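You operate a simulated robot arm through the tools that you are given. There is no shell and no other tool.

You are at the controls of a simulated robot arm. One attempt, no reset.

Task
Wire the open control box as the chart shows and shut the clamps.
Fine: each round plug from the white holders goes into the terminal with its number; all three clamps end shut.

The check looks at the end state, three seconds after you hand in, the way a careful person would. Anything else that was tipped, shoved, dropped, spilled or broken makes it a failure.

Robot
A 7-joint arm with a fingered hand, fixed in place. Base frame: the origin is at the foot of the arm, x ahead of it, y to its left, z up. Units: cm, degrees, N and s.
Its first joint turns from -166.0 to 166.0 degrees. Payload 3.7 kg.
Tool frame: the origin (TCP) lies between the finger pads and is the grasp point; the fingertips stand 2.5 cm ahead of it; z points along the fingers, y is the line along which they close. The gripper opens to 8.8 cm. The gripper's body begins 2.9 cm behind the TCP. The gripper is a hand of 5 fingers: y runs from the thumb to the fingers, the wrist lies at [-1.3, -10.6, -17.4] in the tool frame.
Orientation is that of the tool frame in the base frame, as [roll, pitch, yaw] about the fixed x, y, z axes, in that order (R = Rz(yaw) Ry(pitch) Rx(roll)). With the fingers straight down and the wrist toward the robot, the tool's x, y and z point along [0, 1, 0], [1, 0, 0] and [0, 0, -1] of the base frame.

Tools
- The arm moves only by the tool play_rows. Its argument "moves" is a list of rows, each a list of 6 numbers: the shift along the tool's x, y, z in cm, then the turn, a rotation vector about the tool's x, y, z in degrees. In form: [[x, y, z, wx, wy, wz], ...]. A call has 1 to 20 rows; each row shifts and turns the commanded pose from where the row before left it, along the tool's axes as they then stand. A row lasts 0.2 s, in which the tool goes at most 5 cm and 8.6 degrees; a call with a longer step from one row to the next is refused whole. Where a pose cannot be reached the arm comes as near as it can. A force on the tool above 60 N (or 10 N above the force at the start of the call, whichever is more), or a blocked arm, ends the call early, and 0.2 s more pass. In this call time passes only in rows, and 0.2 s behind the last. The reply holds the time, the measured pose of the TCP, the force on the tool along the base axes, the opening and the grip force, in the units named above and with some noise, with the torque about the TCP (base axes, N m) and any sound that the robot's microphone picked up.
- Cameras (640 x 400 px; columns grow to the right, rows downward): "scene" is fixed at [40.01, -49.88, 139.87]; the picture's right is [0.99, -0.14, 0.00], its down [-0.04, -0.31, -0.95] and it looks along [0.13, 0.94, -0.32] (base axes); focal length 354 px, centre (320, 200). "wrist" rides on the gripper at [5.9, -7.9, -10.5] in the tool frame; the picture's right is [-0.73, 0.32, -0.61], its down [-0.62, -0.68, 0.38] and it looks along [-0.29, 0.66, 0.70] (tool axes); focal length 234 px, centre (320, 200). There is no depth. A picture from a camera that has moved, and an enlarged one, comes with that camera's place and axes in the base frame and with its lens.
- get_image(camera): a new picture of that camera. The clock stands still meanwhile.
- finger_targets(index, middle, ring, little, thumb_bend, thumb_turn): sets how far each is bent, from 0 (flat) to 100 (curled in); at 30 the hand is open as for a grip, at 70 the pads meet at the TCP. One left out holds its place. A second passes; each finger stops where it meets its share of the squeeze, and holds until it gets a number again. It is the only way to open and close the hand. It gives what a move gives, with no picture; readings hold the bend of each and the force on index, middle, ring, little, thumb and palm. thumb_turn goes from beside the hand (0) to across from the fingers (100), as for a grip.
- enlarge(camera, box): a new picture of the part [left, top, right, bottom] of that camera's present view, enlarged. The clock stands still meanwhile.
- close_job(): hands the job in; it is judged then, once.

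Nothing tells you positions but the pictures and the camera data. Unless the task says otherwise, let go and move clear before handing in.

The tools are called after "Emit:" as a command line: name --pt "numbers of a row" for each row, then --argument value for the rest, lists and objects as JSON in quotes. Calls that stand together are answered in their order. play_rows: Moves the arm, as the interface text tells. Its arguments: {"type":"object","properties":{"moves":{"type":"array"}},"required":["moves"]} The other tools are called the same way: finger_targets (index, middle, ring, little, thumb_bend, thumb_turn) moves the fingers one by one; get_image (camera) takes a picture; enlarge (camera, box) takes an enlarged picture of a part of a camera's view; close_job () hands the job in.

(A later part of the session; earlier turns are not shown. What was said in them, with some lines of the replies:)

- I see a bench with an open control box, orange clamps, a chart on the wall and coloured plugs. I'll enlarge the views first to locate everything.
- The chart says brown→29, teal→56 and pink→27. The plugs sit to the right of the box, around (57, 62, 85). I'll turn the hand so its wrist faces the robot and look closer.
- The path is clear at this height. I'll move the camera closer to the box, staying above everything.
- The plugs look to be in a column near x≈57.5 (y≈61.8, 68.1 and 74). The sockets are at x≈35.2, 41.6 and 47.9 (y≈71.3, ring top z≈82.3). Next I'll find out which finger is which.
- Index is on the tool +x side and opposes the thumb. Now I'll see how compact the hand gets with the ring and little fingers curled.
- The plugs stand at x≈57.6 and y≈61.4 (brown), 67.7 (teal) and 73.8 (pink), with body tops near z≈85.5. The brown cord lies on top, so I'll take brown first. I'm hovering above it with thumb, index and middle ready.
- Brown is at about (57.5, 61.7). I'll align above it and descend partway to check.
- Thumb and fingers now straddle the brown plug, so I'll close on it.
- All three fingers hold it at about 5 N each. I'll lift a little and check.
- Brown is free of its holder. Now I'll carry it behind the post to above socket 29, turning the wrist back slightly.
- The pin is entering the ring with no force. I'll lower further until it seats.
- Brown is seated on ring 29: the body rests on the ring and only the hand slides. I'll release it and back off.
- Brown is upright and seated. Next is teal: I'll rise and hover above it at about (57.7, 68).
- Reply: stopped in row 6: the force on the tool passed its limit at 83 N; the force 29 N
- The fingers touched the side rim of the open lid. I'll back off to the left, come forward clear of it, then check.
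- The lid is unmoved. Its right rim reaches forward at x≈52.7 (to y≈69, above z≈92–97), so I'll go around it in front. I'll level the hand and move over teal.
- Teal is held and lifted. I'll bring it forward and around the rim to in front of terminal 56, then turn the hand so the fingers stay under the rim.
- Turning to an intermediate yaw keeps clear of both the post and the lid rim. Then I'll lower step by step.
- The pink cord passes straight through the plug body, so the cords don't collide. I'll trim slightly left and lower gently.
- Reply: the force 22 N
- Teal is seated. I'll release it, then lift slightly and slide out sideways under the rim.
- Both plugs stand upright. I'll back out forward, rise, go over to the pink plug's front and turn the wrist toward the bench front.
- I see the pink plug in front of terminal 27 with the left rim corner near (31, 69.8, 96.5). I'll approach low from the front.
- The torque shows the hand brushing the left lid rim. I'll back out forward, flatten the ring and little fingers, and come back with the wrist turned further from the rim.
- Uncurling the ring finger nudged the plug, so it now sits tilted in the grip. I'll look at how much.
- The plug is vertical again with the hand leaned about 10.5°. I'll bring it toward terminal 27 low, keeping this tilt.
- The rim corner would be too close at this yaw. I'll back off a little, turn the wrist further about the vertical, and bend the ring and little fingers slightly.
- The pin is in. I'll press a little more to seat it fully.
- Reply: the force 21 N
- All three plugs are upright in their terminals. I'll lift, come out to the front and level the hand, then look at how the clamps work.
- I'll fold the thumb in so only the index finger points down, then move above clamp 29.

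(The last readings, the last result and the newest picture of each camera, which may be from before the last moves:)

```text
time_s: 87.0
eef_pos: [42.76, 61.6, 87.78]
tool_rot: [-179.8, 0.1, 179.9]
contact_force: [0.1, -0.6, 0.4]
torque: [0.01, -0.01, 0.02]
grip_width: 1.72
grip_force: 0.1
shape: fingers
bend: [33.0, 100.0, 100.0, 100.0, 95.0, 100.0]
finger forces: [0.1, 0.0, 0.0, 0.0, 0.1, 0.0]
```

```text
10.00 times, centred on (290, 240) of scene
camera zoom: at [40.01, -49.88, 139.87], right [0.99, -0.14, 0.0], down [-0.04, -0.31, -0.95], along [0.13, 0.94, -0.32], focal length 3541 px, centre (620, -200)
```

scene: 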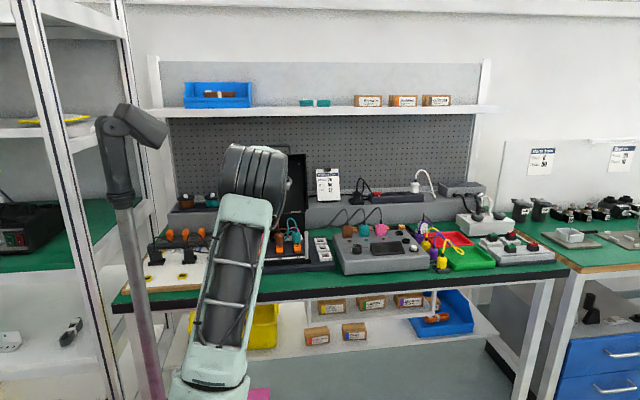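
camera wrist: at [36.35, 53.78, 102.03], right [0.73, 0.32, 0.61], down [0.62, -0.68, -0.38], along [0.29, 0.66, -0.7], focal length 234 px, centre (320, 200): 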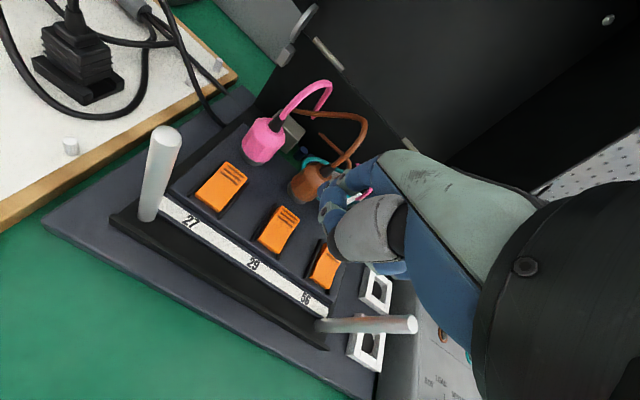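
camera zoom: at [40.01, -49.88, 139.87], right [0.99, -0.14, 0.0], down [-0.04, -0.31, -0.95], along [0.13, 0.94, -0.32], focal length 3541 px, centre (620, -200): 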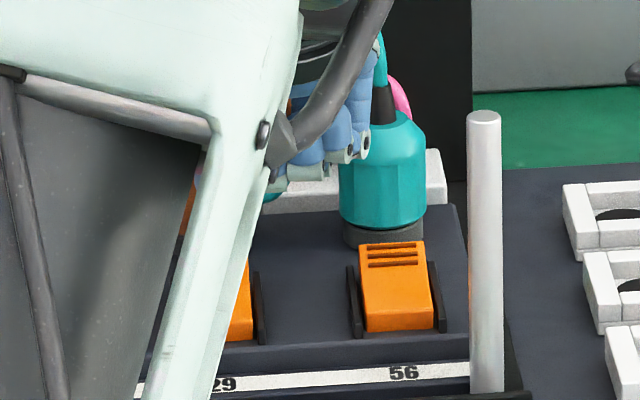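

Emit:
play_rows --pt "0 0 0.5 0 0 0" --pt "0 0 0.5 0 0 0" --pt "0 0 0.4 0 0 0"

Emit:
enlarge --camera "wrist" --box '[230, 120, 390, 280]'

```text
time_s: 87.8
eef_pos: [42.82, 61.69, 86.49]
tool_rot: [-179.9, -0.1, 179.9]
contact_force: [-0.3, -0.8, 0.3]
torque: [-0.01, 0.03, -0.02]
grip_width: 1.7
grip_force: 0.0
shape: fingers
bend: [33.0, 100.0, 100.0, 100.0, 95.0, 100.0]
finger forces: [0.0, 0.0, 0.1, 0.0, 0.1, 0.0]
```

```text
2.50 times, centred on (310, 200) of wrist
camera zoom: at [36.96, 53.62, 96.91], right [0.73, 0.32, 0.61], down [0.62, -0.68, -0.38], along [0.29, 0.65, -0.7], focal length 585 px, centre (345, 200)
```

zoom: 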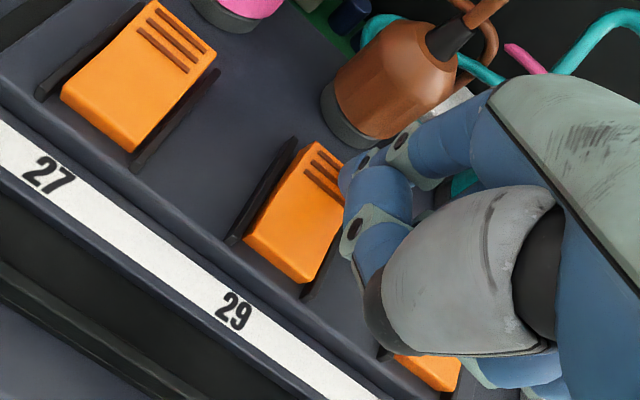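

Emit:
play_rows --pt "0 0 0.3 0 0 0" --pt "0 0 0.3 0 0 0"

Emit:
enlarge --camera "wrist" --box '[260, 130, 360, 230]'

```text
time_s: 88.3
eef_pos: [42.72, 61.71, 85.79]
tool_rot: [-179.7, 0.0, 179.9]
contact_force: [-0.1, -0.1, 0.5]
torque: [0.01, 0.02, 0.01]
grip_width: 1.7
grip_force: 0.2
shape: fingers
bend: [32.0, 100.0, 100.0, 100.0, 95.0, 100.0]
finger forces: [0.2, 0.1, 0.0, 0.0, 0.0, 0.0]
```

```text
4.00 times, centred on (310, 180) of wrist
camera zoom: at [36.89, 53.7, 96.24], right [0.73, 0.32, 0.61], down [0.62, -0.68, -0.38], along [0.29, 0.65, -0.7], focal length 937 px, centre (360, 280)
```

zoom: 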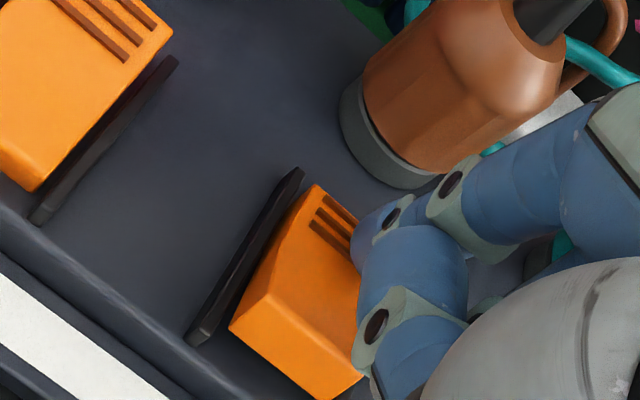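

Emit:
play_rows --pt "0 0 0.3 0 0 0" --pt "0 0 0.3 0 0 0"

Emit:
enlarge --camera "wrist" --box '[260, 130, 360, 230]'

```text
time_s: 89.0
eef_pos: [42.78, 61.63, 85.36]
tool_rot: [179.8, 0.0, 179.9]
contact_force: [-1.1, -3.8, 16.3]
torque: [0.72, 0.09, 0.03]
grip_width: 1.82
grip_force: 7.7
shape: fingers
bend: [30.0, 100.0, 100.0, 100.0, 95.0, 100.0]
finger forces: [15.1, 0.0, 0.1, 0.1, 0.0, 0.0]
```

```text
4.00 times, centred on (310, 180) of wrist
camera zoom: at [36.9, 53.68, 95.77], right [0.73, 0.32, 0.61], down [0.62, -0.68, -0.38], along [0.29, 0.66, -0.69], focal length 937 px, centre (360, 280)
```

zoom: 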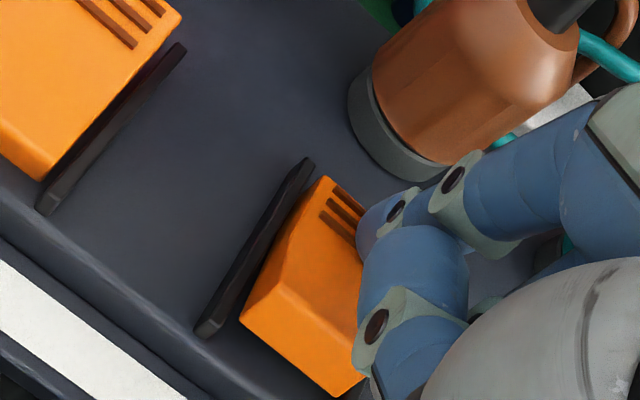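

Emit:
play_rows --pt "0 0 0.2 0 0 0" --pt "0 0 0.2 0 0 0"

Emit:
enlarge --camera "wrist" --box '[260, 130, 360, 230]'

```text
time_s: 89.5
eef_pos: [42.94, 61.53, 85.05]
tool_rot: [179.8, 0.2, 179.8]
contact_force: [-2.4, -11.0, 38.1]
torque: [1.85, 0.24, 0.11]
grip_width: 1.99
grip_force: 17.3
shape: fingers
bend: [28.0, 100.0, 100.0, 100.0, 95.0, 100.0]
finger forces: [35.4, 0.1, 0.0, 0.0, 0.0, 0.1]
```

```text
4.00 times, centred on (310, 180) of wrist
camera zoom: at [36.92, 53.5, 95.47], right [0.73, 0.32, 0.61], down [0.62, -0.68, -0.38], along [0.29, 0.66, -0.69], focal length 937 px, centre (360, 280)
```

zoom: 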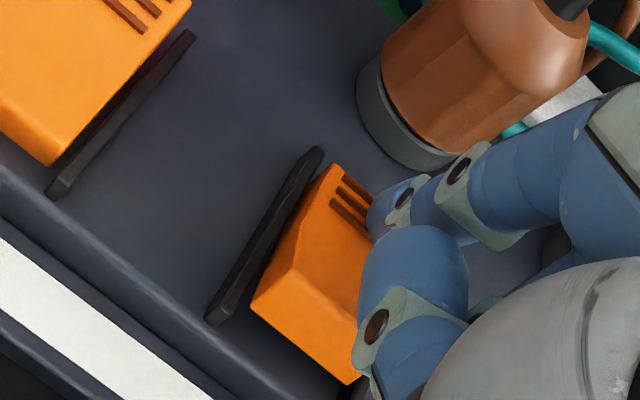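

Emit:
play_rows --pt "0 0 -0.6 0 0 0" --pt "0 0 -1.5 0 0 0" --pt "0 0 -2.0 0 0 0" --pt "0 0 -2.0 0 0 0"

Emit:
enlarge --camera "wrist" --box '[190, 140, 340, 300]'

Emit:
enlarge --camera "scene" --box '[270, 220, 310, 260]'

```text
time_s: 90.5
eef_pos: [42.81, 61.65, 90.74]
tool_rot: [-179.8, 0.1, 179.8]
contact_force: [0.5, 0.4, -0.1]
torque: [0.0, 0.01, 0.01]
grip_width: 1.71
grip_force: 0.2
shape: fingers
bend: [33.0, 100.0, 100.0, 100.0, 95.0, 100.0]
finger forces: [0.1, 0.1, 0.0, 0.0, 0.1, 0.1]
```

```text
2.50 times, centred on (265, 220) of wrist
camera zoom: at [36.95, 53.71, 101.07], right [0.73, 0.32, 0.61], down [0.62, -0.68, -0.38], along [0.29, 0.65, -0.7], focal length 585 px, centre (458, 150)
```

zoom: 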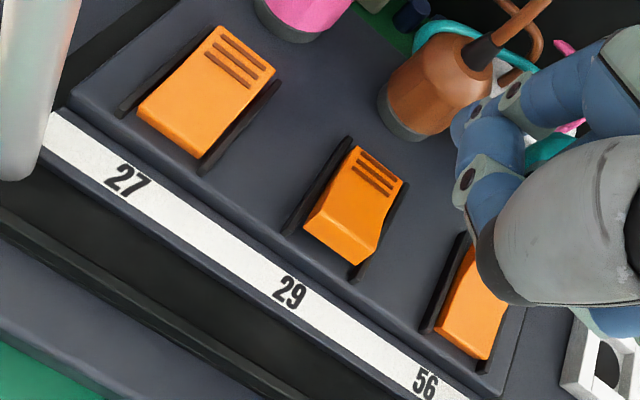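

```text
10.00 times, centred on (290, 240) of scene
camera zoom: at [40.01, -49.88, 139.87], right [0.99, -0.14, 0.0], down [-0.04, -0.31, -0.95], along [0.13, 0.94, -0.32], focal length 3541 px, centre (620, -200)
```

zoom: 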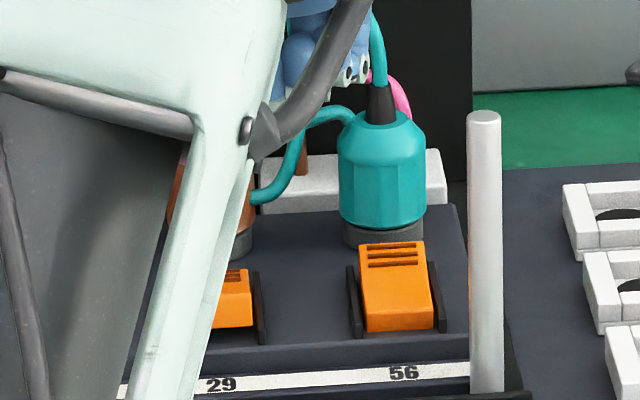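

Clamp 29's ridged end is now down and stays there, visibly different from 27 and 56, so pressing shuts it. Next is clamp 27.

Emit:
play_rows --pt "2.1 0 0 0 0 0" --pt "2.1 0 0 0 0 0" --pt "2.1 0 0 0 0 0" --pt "0 0 1.0 0 0 0"

Emit:
get_image --camera "wrist"

Emit:
enlarge --camera "scene" --box '[250, 200, 310, 260]'

```text
time_s: 91.5
eef_pos: [36.42, 61.52, 89.99]
tool_rot: [-180.0, 0.0, 179.9]
contact_force: [-0.7, 0.7, 0.6]
torque: [0.03, -0.01, -0.01]
grip_width: 1.68
grip_force: 0.0
shape: fingers
bend: [33.0, 100.0, 100.0, 100.0, 95.0, 100.0]
finger forces: [0.0, 0.0, 0.0, 0.0, 0.0, 0.0]
```

```text
taken
camera wrist: at [30.61, 53.68, 100.37], right [0.73, 0.32, 0.61], down [0.62, -0.68, -0.38], along [0.29, 0.66, -0.7], focal length 234 px, centre (320, 200)
```

wrist: 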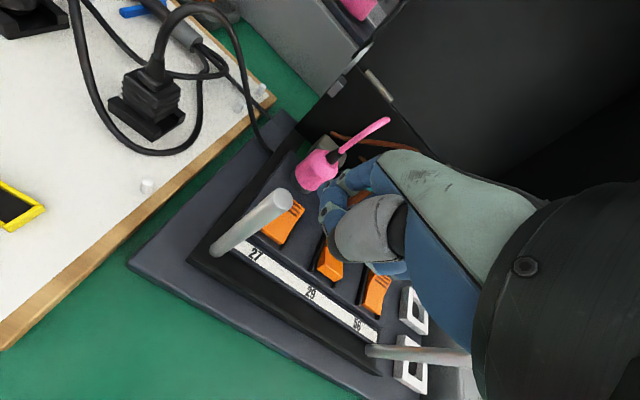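

```text
6.67 times, centred on (280, 230) of scene
camera zoom: at [40.01, -49.88, 139.87], right [0.99, -0.14, 0.0], down [-0.04, -0.31, -0.95], along [0.13, 0.94, -0.32], focal length 2361 px, centre (587, 0)
```

zoom: 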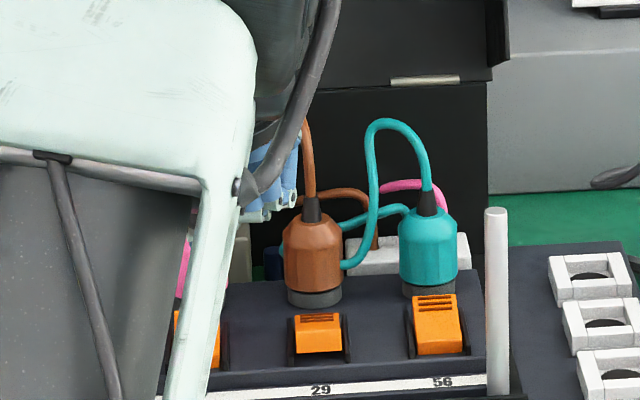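

Emit:
play_rows --pt "-0.1 0.1 1.0 0 0 0" --pt "0 0 1.5 0 0 0" --pt "0 0 1.3 0 0 0"

Emit:
enlarge --camera "wrist" --box '[250, 120, 390, 260]'

```text
time_s: 92.3
eef_pos: [36.67, 61.54, 86.15]
tool_rot: [-179.9, 0.1, 179.9]
contact_force: [0.1, 0.1, -0.2]
torque: [0.01, 0.02, -0.02]
grip_width: 1.72
grip_force: 0.8
shape: fingers
bend: [33.0, 100.0, 100.0, 100.0, 95.0, 100.0]
finger forces: [0.6, 0.0, 0.0, 0.1, 0.1, 0.1]
```

```text
2.86 times, centred on (320, 190) of wrist
camera zoom: at [30.85, 53.63, 96.58], right [0.73, 0.32, 0.61], down [0.62, -0.68, -0.38], along [0.29, 0.65, -0.7], focal length 669 px, centre (320, 229)
```

zoom: 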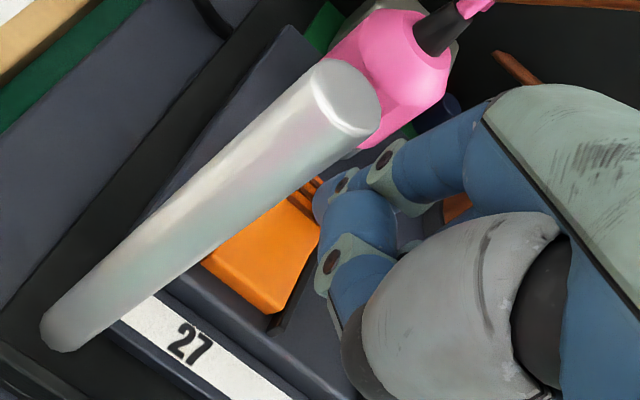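

Emit:
play_rows --pt "0 0 0.25 0 0 0" --pt "0 0 0.25 0 0 0" --pt "0 0 0.25 0 0 0"

Emit:
play_rows --pt "0 0 0.2 0 0 0" --pt "0 0 0.15 0 0 0"

Emit:
enlarge --camera "wrist" --box '[250, 120, 390, 260]'

```text
time_s: 93.2
eef_pos: [36.61, 61.76, 85.43]
tool_rot: [179.9, 0.0, 179.9]
contact_force: [-0.3, -1.8, 8.9]
torque: [0.37, 0.02, 0.02]
grip_width: 1.77
grip_force: 3.6
shape: fingers
bend: [31.0, 100.0, 100.0, 100.0, 95.0, 100.0]
finger forces: [8.3, 0.1, 0.0, 0.0, 0.0, 0.1]
```

```text
time_s: 93.8
eef_pos: [36.52, 61.78, 85.26]
tool_rot: [179.9, 0.1, 179.9]
contact_force: [-0.5, -5.5, 22.2]
torque: [0.99, 0.08, 0.02]
grip_width: 1.85
grip_force: 10.8
shape: fingers
bend: [29.0, 100.0, 100.0, 100.0, 95.0, 100.0]
finger forces: [20.6, 0.0, 0.0, 0.0, 0.0, 0.0]
```

```text
2.86 times, centred on (320, 190) of wrist
camera zoom: at [30.7, 53.71, 95.68], right [0.73, 0.32, 0.61], down [0.62, -0.68, -0.38], along [0.29, 0.66, -0.69], focal length 669 px, centre (320, 229)
```

zoom: 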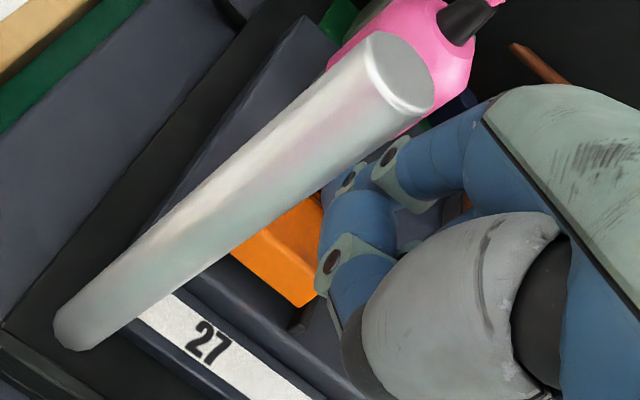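

Emit:
play_rows --pt "0 0 0.2 0 0 0" --pt "0 0 0.15 0 0 0"

Emit:
play_rows --pt "0 0 -0.8 0 0 0" --pt "0 0 -1.5 0 0 0" --pt "0 0 -2.0 0 0 0" --pt "0 0 -2.0 0 0 0" --pt "-1.5 0 -1.0 0 0 0" --pt "-1.5 0 -1.0 0 0 0"

Emit:
enlarge --camera "wrist" --box '[190, 140, 340, 300]'

Emit:
enlarge --camera "scene" --box '[250, 200, 320, 270]'

```text
time_s: 94.3
eef_pos: [36.56, 61.69, 84.98]
tool_rot: [179.6, 0.1, 179.9]
contact_force: [-1.2, -14.5, 51.0]
torque: [2.35, 0.18, 0.11]
grip_width: 1.98
grip_force: 23.1
shape: fingers
bend: [28.0, 100.0, 100.0, 100.0, 95.0, 100.0]
finger forces: [45.6, 0.1, 0.0, 0.0, 0.0, 0.0]
```

```text
time_s: 95.8
eef_pos: [39.37, 61.91, 92.99]
tool_rot: [-179.8, 0.0, 179.8]
contact_force: [-0.3, -0.6, 1.0]
torque: [-0.01, 0.0, 0.0]
grip_width: 1.71
grip_force: 0.1
shape: fingers
bend: [32.0, 100.0, 100.0, 100.0, 95.0, 100.0]
finger forces: [0.1, 0.0, 0.1, 0.0, 0.1, 0.0]
```

```text
2.50 times, centred on (265, 220) of wrist
camera zoom: at [33.59, 53.88, 103.37], right [0.73, 0.32, 0.61], down [0.62, -0.68, -0.38], along [0.29, 0.65, -0.7], focal length 585 px, centre (458, 150)
```

zoom: 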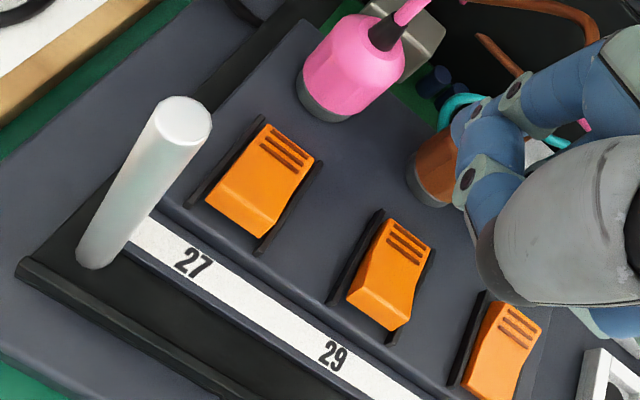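

```text
5.71 times, centred on (285, 235) of scene
camera zoom: at [40.01, -49.88, 139.87], right [0.99, -0.14, 0.0], down [-0.04, -0.31, -0.95], along [0.13, 0.94, -0.32], focal length 2024 px, centre (520, 0)
```

zoom: 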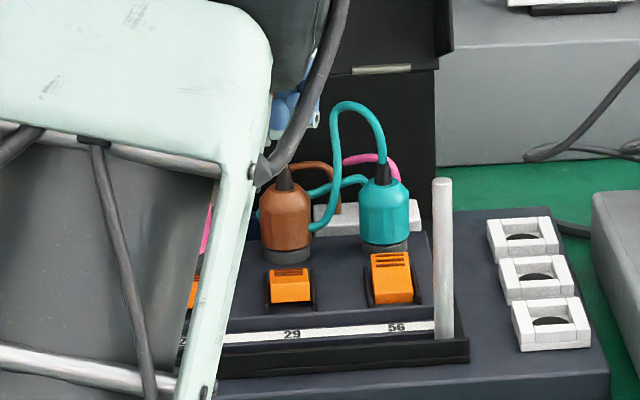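

Clamps 27 and 29 are both rocked down. For clamp 56 I'll rise and turn the wrist so the hand stays clear of the right post.

Emit:
play_rows --pt "0 0 -2 0 0 0" --pt "0 0 -1.5 0 0 0" --pt "0 0 0 0 0 8.2" --pt "0 0 0 0 0 8.2" --pt "0 0 0 0 0 8.2" --pt "0 0 0 0 0 8.2" --pt "0 0 0 0 0 8.2" --pt "0 0 0 0 0 8.2" --pt "0 0 0 0 0 8.2" --pt "0 0 0 0 0 8.2" --pt "0 0 0 0 0 8.2" --pt "0 0 0 0 0 8.2"

Emit:
get_image --camera "wrist"

Emit:
enlarge --camera "scene" --box '[240, 170, 340, 270]'

```text
time_s: 98.3
eef_pos: [39.55, 61.83, 96.42]
tool_rot: [180.0, 0.1, 97.6]
contact_force: [0.3, 0.6, 0.6]
torque: [-0.02, 0.01, 0.01]
grip_width: 1.74
grip_force: 0.1
shape: fingers
bend: [32.0, 100.0, 100.0, 100.0, 95.0, 100.0]
finger forces: [0.0, 0.0, 0.1, 0.1, 0.0, 0.0]
```

```text
taken
camera wrist: at [31.05, 66.44, 106.89], right [0.42, -0.67, 0.61], down [-0.59, -0.71, -0.38], along [0.69, -0.2, -0.7], focal length 234 px, centre (320, 200)
```

wrist: 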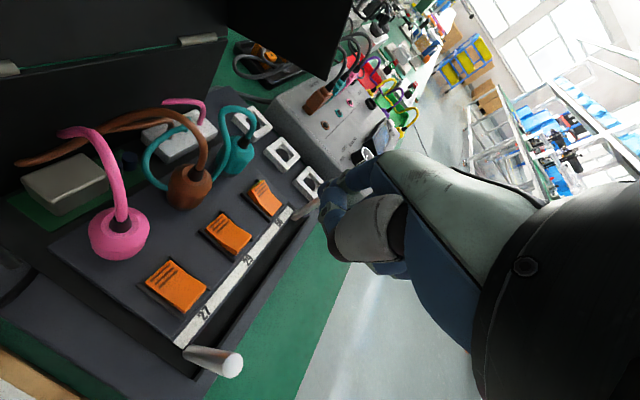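

```text
4.00 times, centred on (290, 220) of scene
camera zoom: at [40.01, -49.88, 139.87], right [0.99, -0.14, 0.0], down [-0.04, -0.31, -0.95], along [0.13, 0.94, -0.32], focal length 1417 px, centre (440, 120)
```

zoom: 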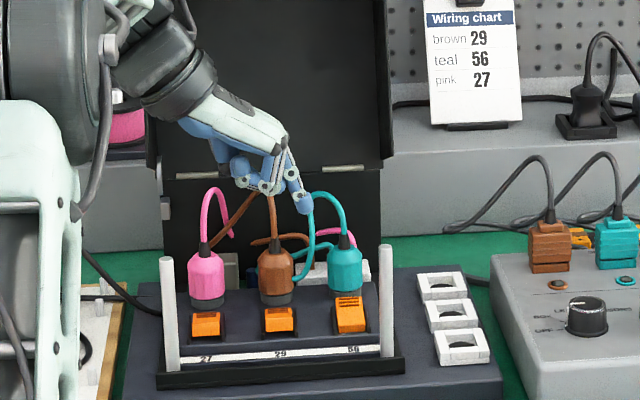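

Emit:
play_rows --pt "1.31 2.07 0 0 0 0" --pt "1.31 2.07 0 0 0 0" --pt "0 0 2 0 0 0" --pt "0 0 2 0 0 0" --pt "0 0 2 0 0 0"

Emit:
enlarge --camera "wrist" --box '[220, 120, 380, 280]'

Emit:
enlarge --camera "scene" --box '[270, 205, 330, 265]'

```text
time_s: 99.5
eef_pos: [43.39, 64.91, 90.29]
tool_rot: [-180.0, 0.2, 98.0]
contact_force: [1.0, 0.7, 0.0]
torque: [0.02, 0.0, 0.01]
grip_width: 1.7
grip_force: 0.0
shape: fingers
bend: [33.0, 100.0, 100.0, 100.0, 95.0, 100.0]
finger forces: [0.0, 0.0, 0.0, 0.0, 0.1, 0.1]
```

```text
2.50 times, centred on (300, 200) of wrist
camera zoom: at [34.79, 69.58, 100.68], right [0.42, -0.67, 0.61], down [-0.59, -0.71, -0.38], along [0.69, -0.2, -0.7], focal length 585 px, centre (370, 200)
```

zoom: 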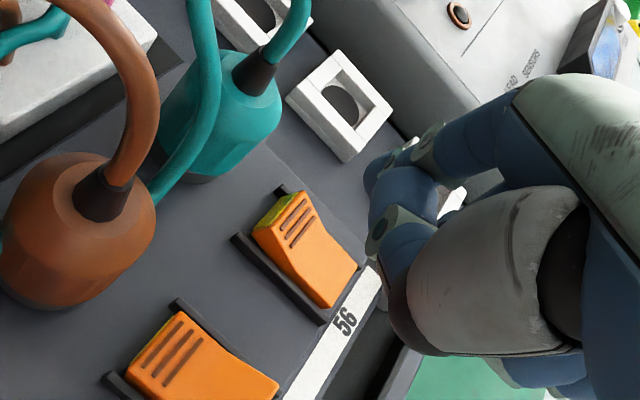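

```text
6.67 times, centred on (300, 235) of scene
camera zoom: at [40.01, -49.88, 139.87], right [0.99, -0.14, 0.0], down [-0.04, -0.31, -0.95], along [0.13, 0.94, -0.32], focal length 2361 px, centre (453, -33)
```

zoom: 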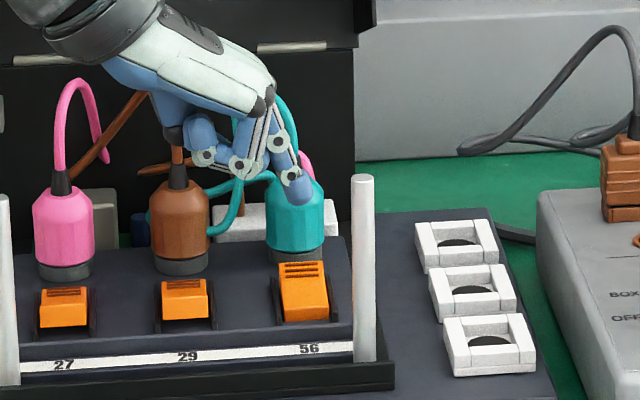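

Emit:
play_rows --pt "-0.05 0.64 1.0 0 0 0" --pt "0 0 1.5 0 0 0" --pt "0 0 1.2 0 0 0"

Emit:
enlarge --camera "wrist" --box '[220, 120, 380, 280]'

Emit:
enlarge --camera "scene" --box '[285, 225, 325, 265]'

```text
time_s: 100.3
eef_pos: [44.23, 64.91, 86.79]
tool_rot: [180.0, 0.1, 97.9]
contact_force: [-0.3, -0.4, -0.2]
torque: [0.01, 0.0, -0.02]
grip_width: 1.73
grip_force: 0.2
shape: fingers
bend: [33.0, 100.0, 100.0, 100.0, 95.0, 100.0]
finger forces: [0.1, 0.0, 0.1, 0.0, 0.1, 0.0]
```

```text
2.50 times, centred on (300, 200) of wrist
camera zoom: at [35.51, 69.61, 97.19], right [0.42, -0.67, 0.61], down [-0.59, -0.71, -0.38], along [0.69, -0.2, -0.7], focal length 585 px, centre (370, 200)
```

zoom: 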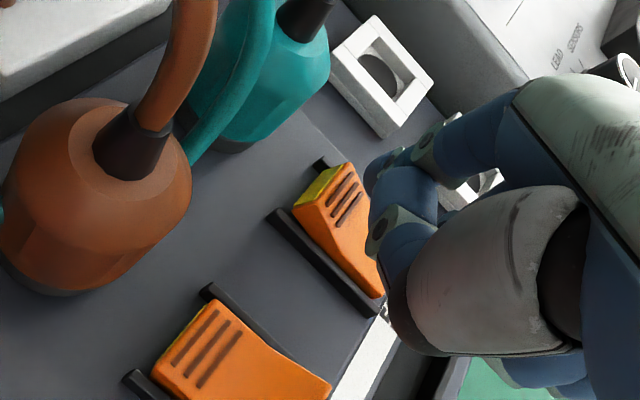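

```text
10.00 times, centred on (305, 245) of scene
camera zoom: at [40.01, -49.88, 139.87], right [0.99, -0.14, 0.0], down [-0.04, -0.31, -0.95], along [0.13, 0.94, -0.32], focal length 3541 px, centre (470, -250)
```

zoom: 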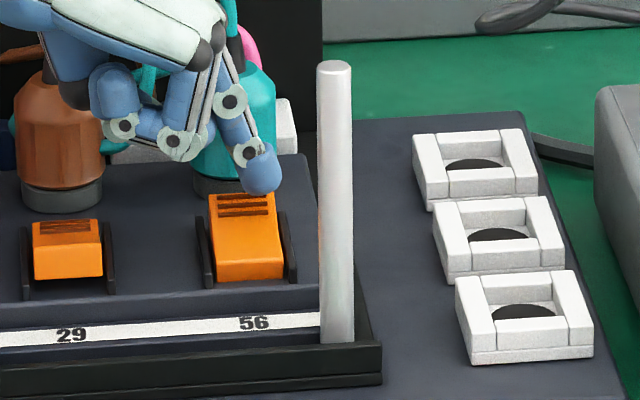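

Emit:
play_rows --pt "0.08 -0.6 0 0 0 0" --pt "0 0 0.3 0 0 0"

Emit:
enlarge --camera "scene" --box '[285, 225, 325, 265]'

```text
time_s: 101.0
eef_pos: [43.37, 65.09, 86.58]
tool_rot: [-180.0, 0.1, 98.0]
contact_force: [0.7, 0.6, -1.1]
torque: [-0.02, 0.0, 0.01]
grip_width: 1.71
grip_force: 0.0
shape: fingers
bend: [33.0, 100.0, 100.0, 100.0, 95.0, 100.0]
finger forces: [0.0, 0.0, 0.1, 0.1, 0.1, 0.0]
```

```text
10.00 times, centred on (305, 245) of scene
camera zoom: at [40.01, -49.88, 139.87], right [0.99, -0.14, 0.0], down [-0.04, -0.31, -0.95], along [0.13, 0.94, -0.32], focal length 3541 px, centre (470, -250)
```

zoom: 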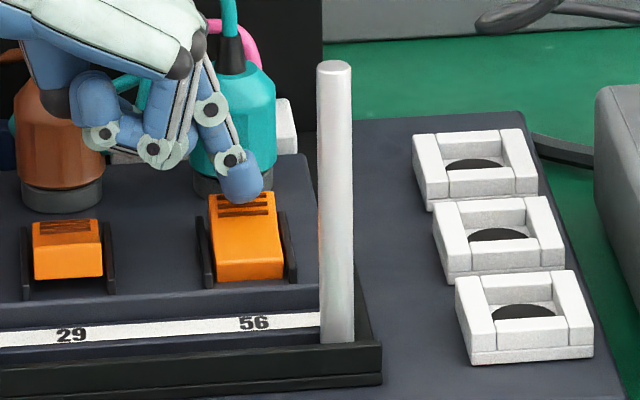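

Index tip is now centred over clamp 56's ridges, so I'll press down.

Emit:
play_rows --pt "0 0 0.3 0 0 0" --pt "0 0 0.3 0 0 0" --pt "0 0 0.3 0 0 0"

Emit:
enlarge --camera "scene" --box '[285, 225, 325, 265]'

```text
time_s: 101.8
eef_pos: [43.35, 65.08, 85.55]
tool_rot: [179.9, 0.0, 97.9]
contact_force: [-1.8, 1.3, 6.6]
torque: [0.12, -0.33, 0.07]
grip_width: 1.76
grip_force: 3.3
shape: fingers
bend: [31.0, 100.0, 100.0, 100.0, 95.0, 100.0]
finger forces: [7.1, 0.1, 0.1, 0.1, 0.0, 0.0]
```

```text
10.00 times, centred on (305, 245) of scene
camera zoom: at [40.01, -49.88, 139.87], right [0.99, -0.14, 0.0], down [-0.04, -0.31, -0.95], along [0.13, 0.94, -0.32], focal length 3541 px, centre (470, -250)
```

zoom: 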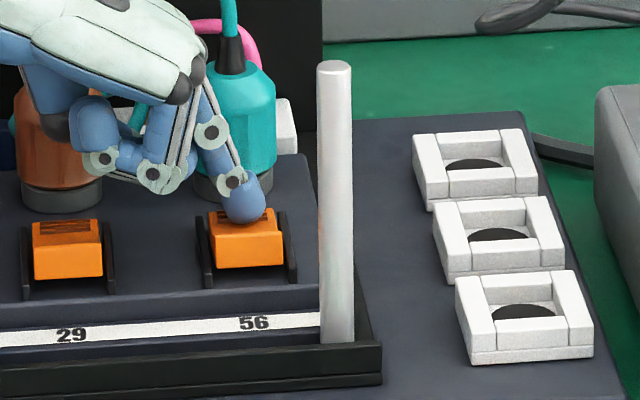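

Emit:
play_rows --pt "0 0 0.25 0 0 0" --pt "0 0 0.25 0 0 0"

Emit:
play_rows --pt "0 0 -0.7 0 0 0" --pt "0 0 -1.5 0 0 0" --pt "0 0 -2.0 0 0 0" --pt "0 0 -2.5 0 0 0" --pt "-1.3 -2.1 -2.0 0 0 0" --pt "-1.3 -2.1 -1.5 0 0 0" --pt "-2.5 -2.0 -1.5 0 0 0" --pt "-2.5 -2.0 -1.5 0 0 0" --pt "-3.0 -2.0 0 0 0 0" --pt "-3.0 -2.0 0 0 0 0" --pt "-3.0 -2.0 0 0 0 0"

Emit:
get_image --camera "scene"

Emit:
enlarge --camera "scene" --box '[255, 210, 325, 270]'

Emit:
get_image --camera "wrist"

```text
time_s: 102.3
eef_pos: [43.22, 65.05, 85.35]
tool_rot: [179.8, -0.1, 97.9]
contact_force: [-9.6, 1.7, 30.7]
torque: [0.45, -1.44, 0.24]
grip_width: 1.94
grip_force: 15.1
shape: fingers
bend: [29.0, 100.0, 100.0, 100.0, 95.0, 100.0]
finger forces: [30.2, 0.1, 0.0, 0.1, 0.1, 0.0]
```

```text
time_s: 104.8
eef_pos: [31.65, 46.73, 98.33]
tool_rot: [180.0, 0.2, 97.9]
contact_force: [-0.3, 0.5, 0.8]
torque: [0.02, -0.02, 0.03]
grip_width: 1.72
grip_force: 0.1
shape: fingers
bend: [33.0, 100.0, 100.0, 100.0, 95.0, 100.0]
finger forces: [0.0, 0.1, 0.1, 0.0, 0.1, 0.0]
```

```text
taken
```

scene: 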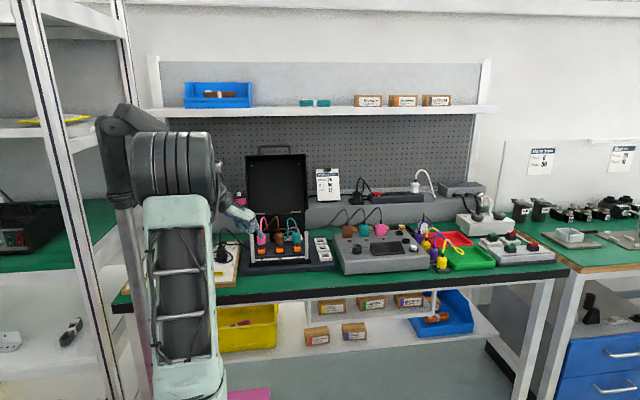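

```text
6.67 times, centred on (290, 240) of scene
camera zoom: at [40.01, -49.88, 139.87], right [0.99, -0.14, 0.0], down [-0.04, -0.31, -0.95], along [0.13, 0.94, -0.32], focal length 2361 px, centre (520, -67)
```

zoom: 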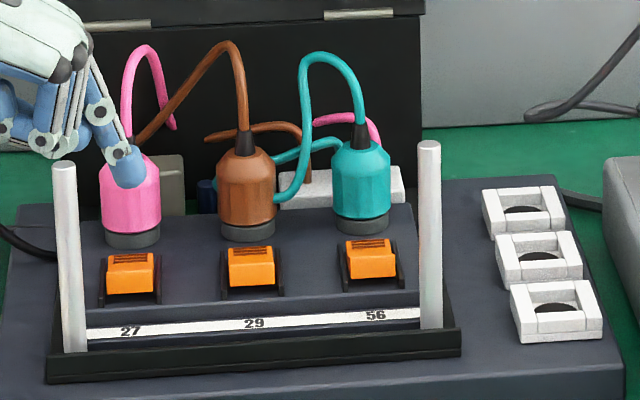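

```text
taken
camera wrist: at [23.0, 51.34, 108.72], right [0.42, -0.67, 0.61], down [-0.59, -0.71, -0.38], along [0.69, -0.2, -0.7], focal length 234 px, centre (320, 200)
```

wrist: 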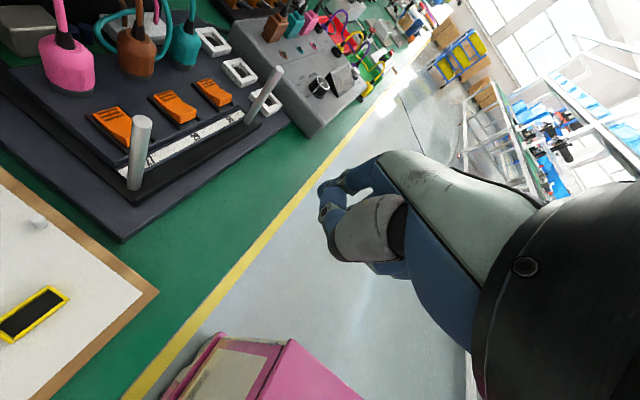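

Emit:
enlarge --camera "scene" --box '[264, 234, 284, 254]'

Emit:
enlarge --camera "scene" --box '[285, 232, 309, 252]'

Emit:
enlarge --camera "wrist" --box '[20, 20, 260, 200]'

```text
16.00 times, centred on (274, 244) of scene
camera zoom: at [40.01, -49.88, 139.87], right [0.99, -0.14, 0.0], down [-0.04, -0.31, -0.95], along [0.13, 0.94, -0.32], focal length 5666 px, centre (1056, -504)
```

zoom: 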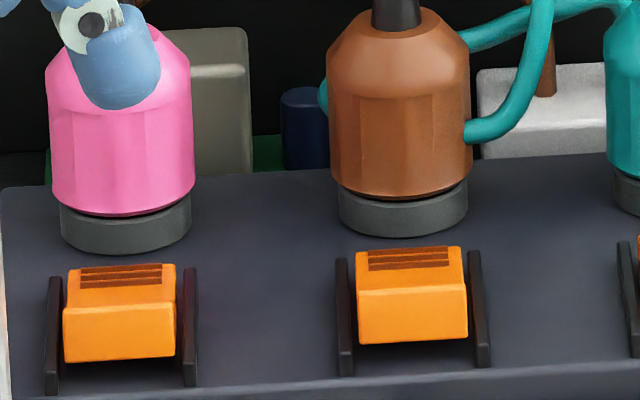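

```text
16.00 times, centred on (297, 242) of scene
camera zoom: at [40.01, -49.88, 139.87], right [0.99, -0.14, 0.0], down [-0.04, -0.31, -0.95], along [0.13, 0.94, -0.32], focal length 5666 px, centre (688, -472)
```

zoom: 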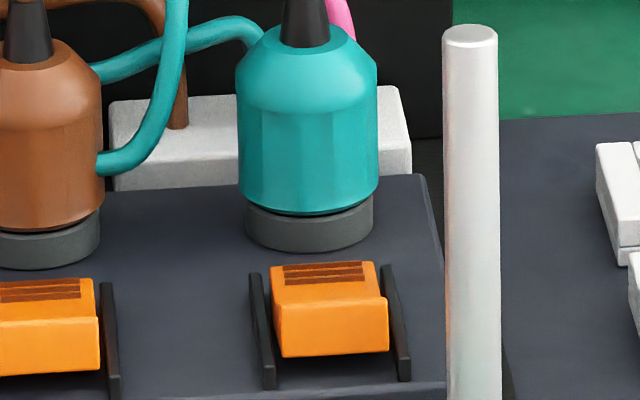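

```text
2.22 times, centred on (140, 110) of wrist
camera zoom: at [23.0, 51.34, 108.72], right [0.42, -0.67, 0.61], down [-0.59, -0.71, -0.38], along [0.69, -0.2, -0.7], focal length 520 px, centre (720, 400)
```

zoom: 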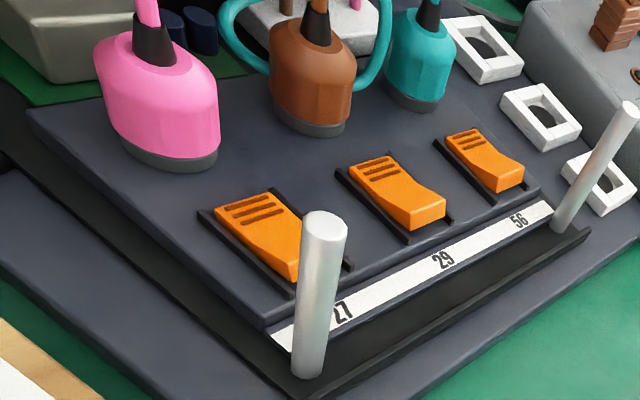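

All three plugs are upright and seated in their terminals (pink 27, brown 29, teal 56). All three clamps are rocked shut and the hand is clear, so I'm handing in.

Emit:
close_job

```text
The job is handed in.
```

The box is wired as the chart shows: brown is in 29, teal in 56 and pink in 27. All three clamps are pressed shut. In the last pictures the plugs stood upright and seated, the clamps all lay down the same way, and the hand was clear of the box.

- **Right lid rim:** the fingers ran into it once, and the arm stopped itself with the force peaking at 83 N. The lid looked unmoved in the pictures afterwards.
- **Left lid rim:** the hand appears to have brushed it lightly while I was placing pink. I saw no change there either.
- **Pink plug:** a finger knocked it askew in the grip before insertion. I leaned the hand to bring it vertical again, and it seated like the other two.

The job is handed in. I have not seen the result of the check.
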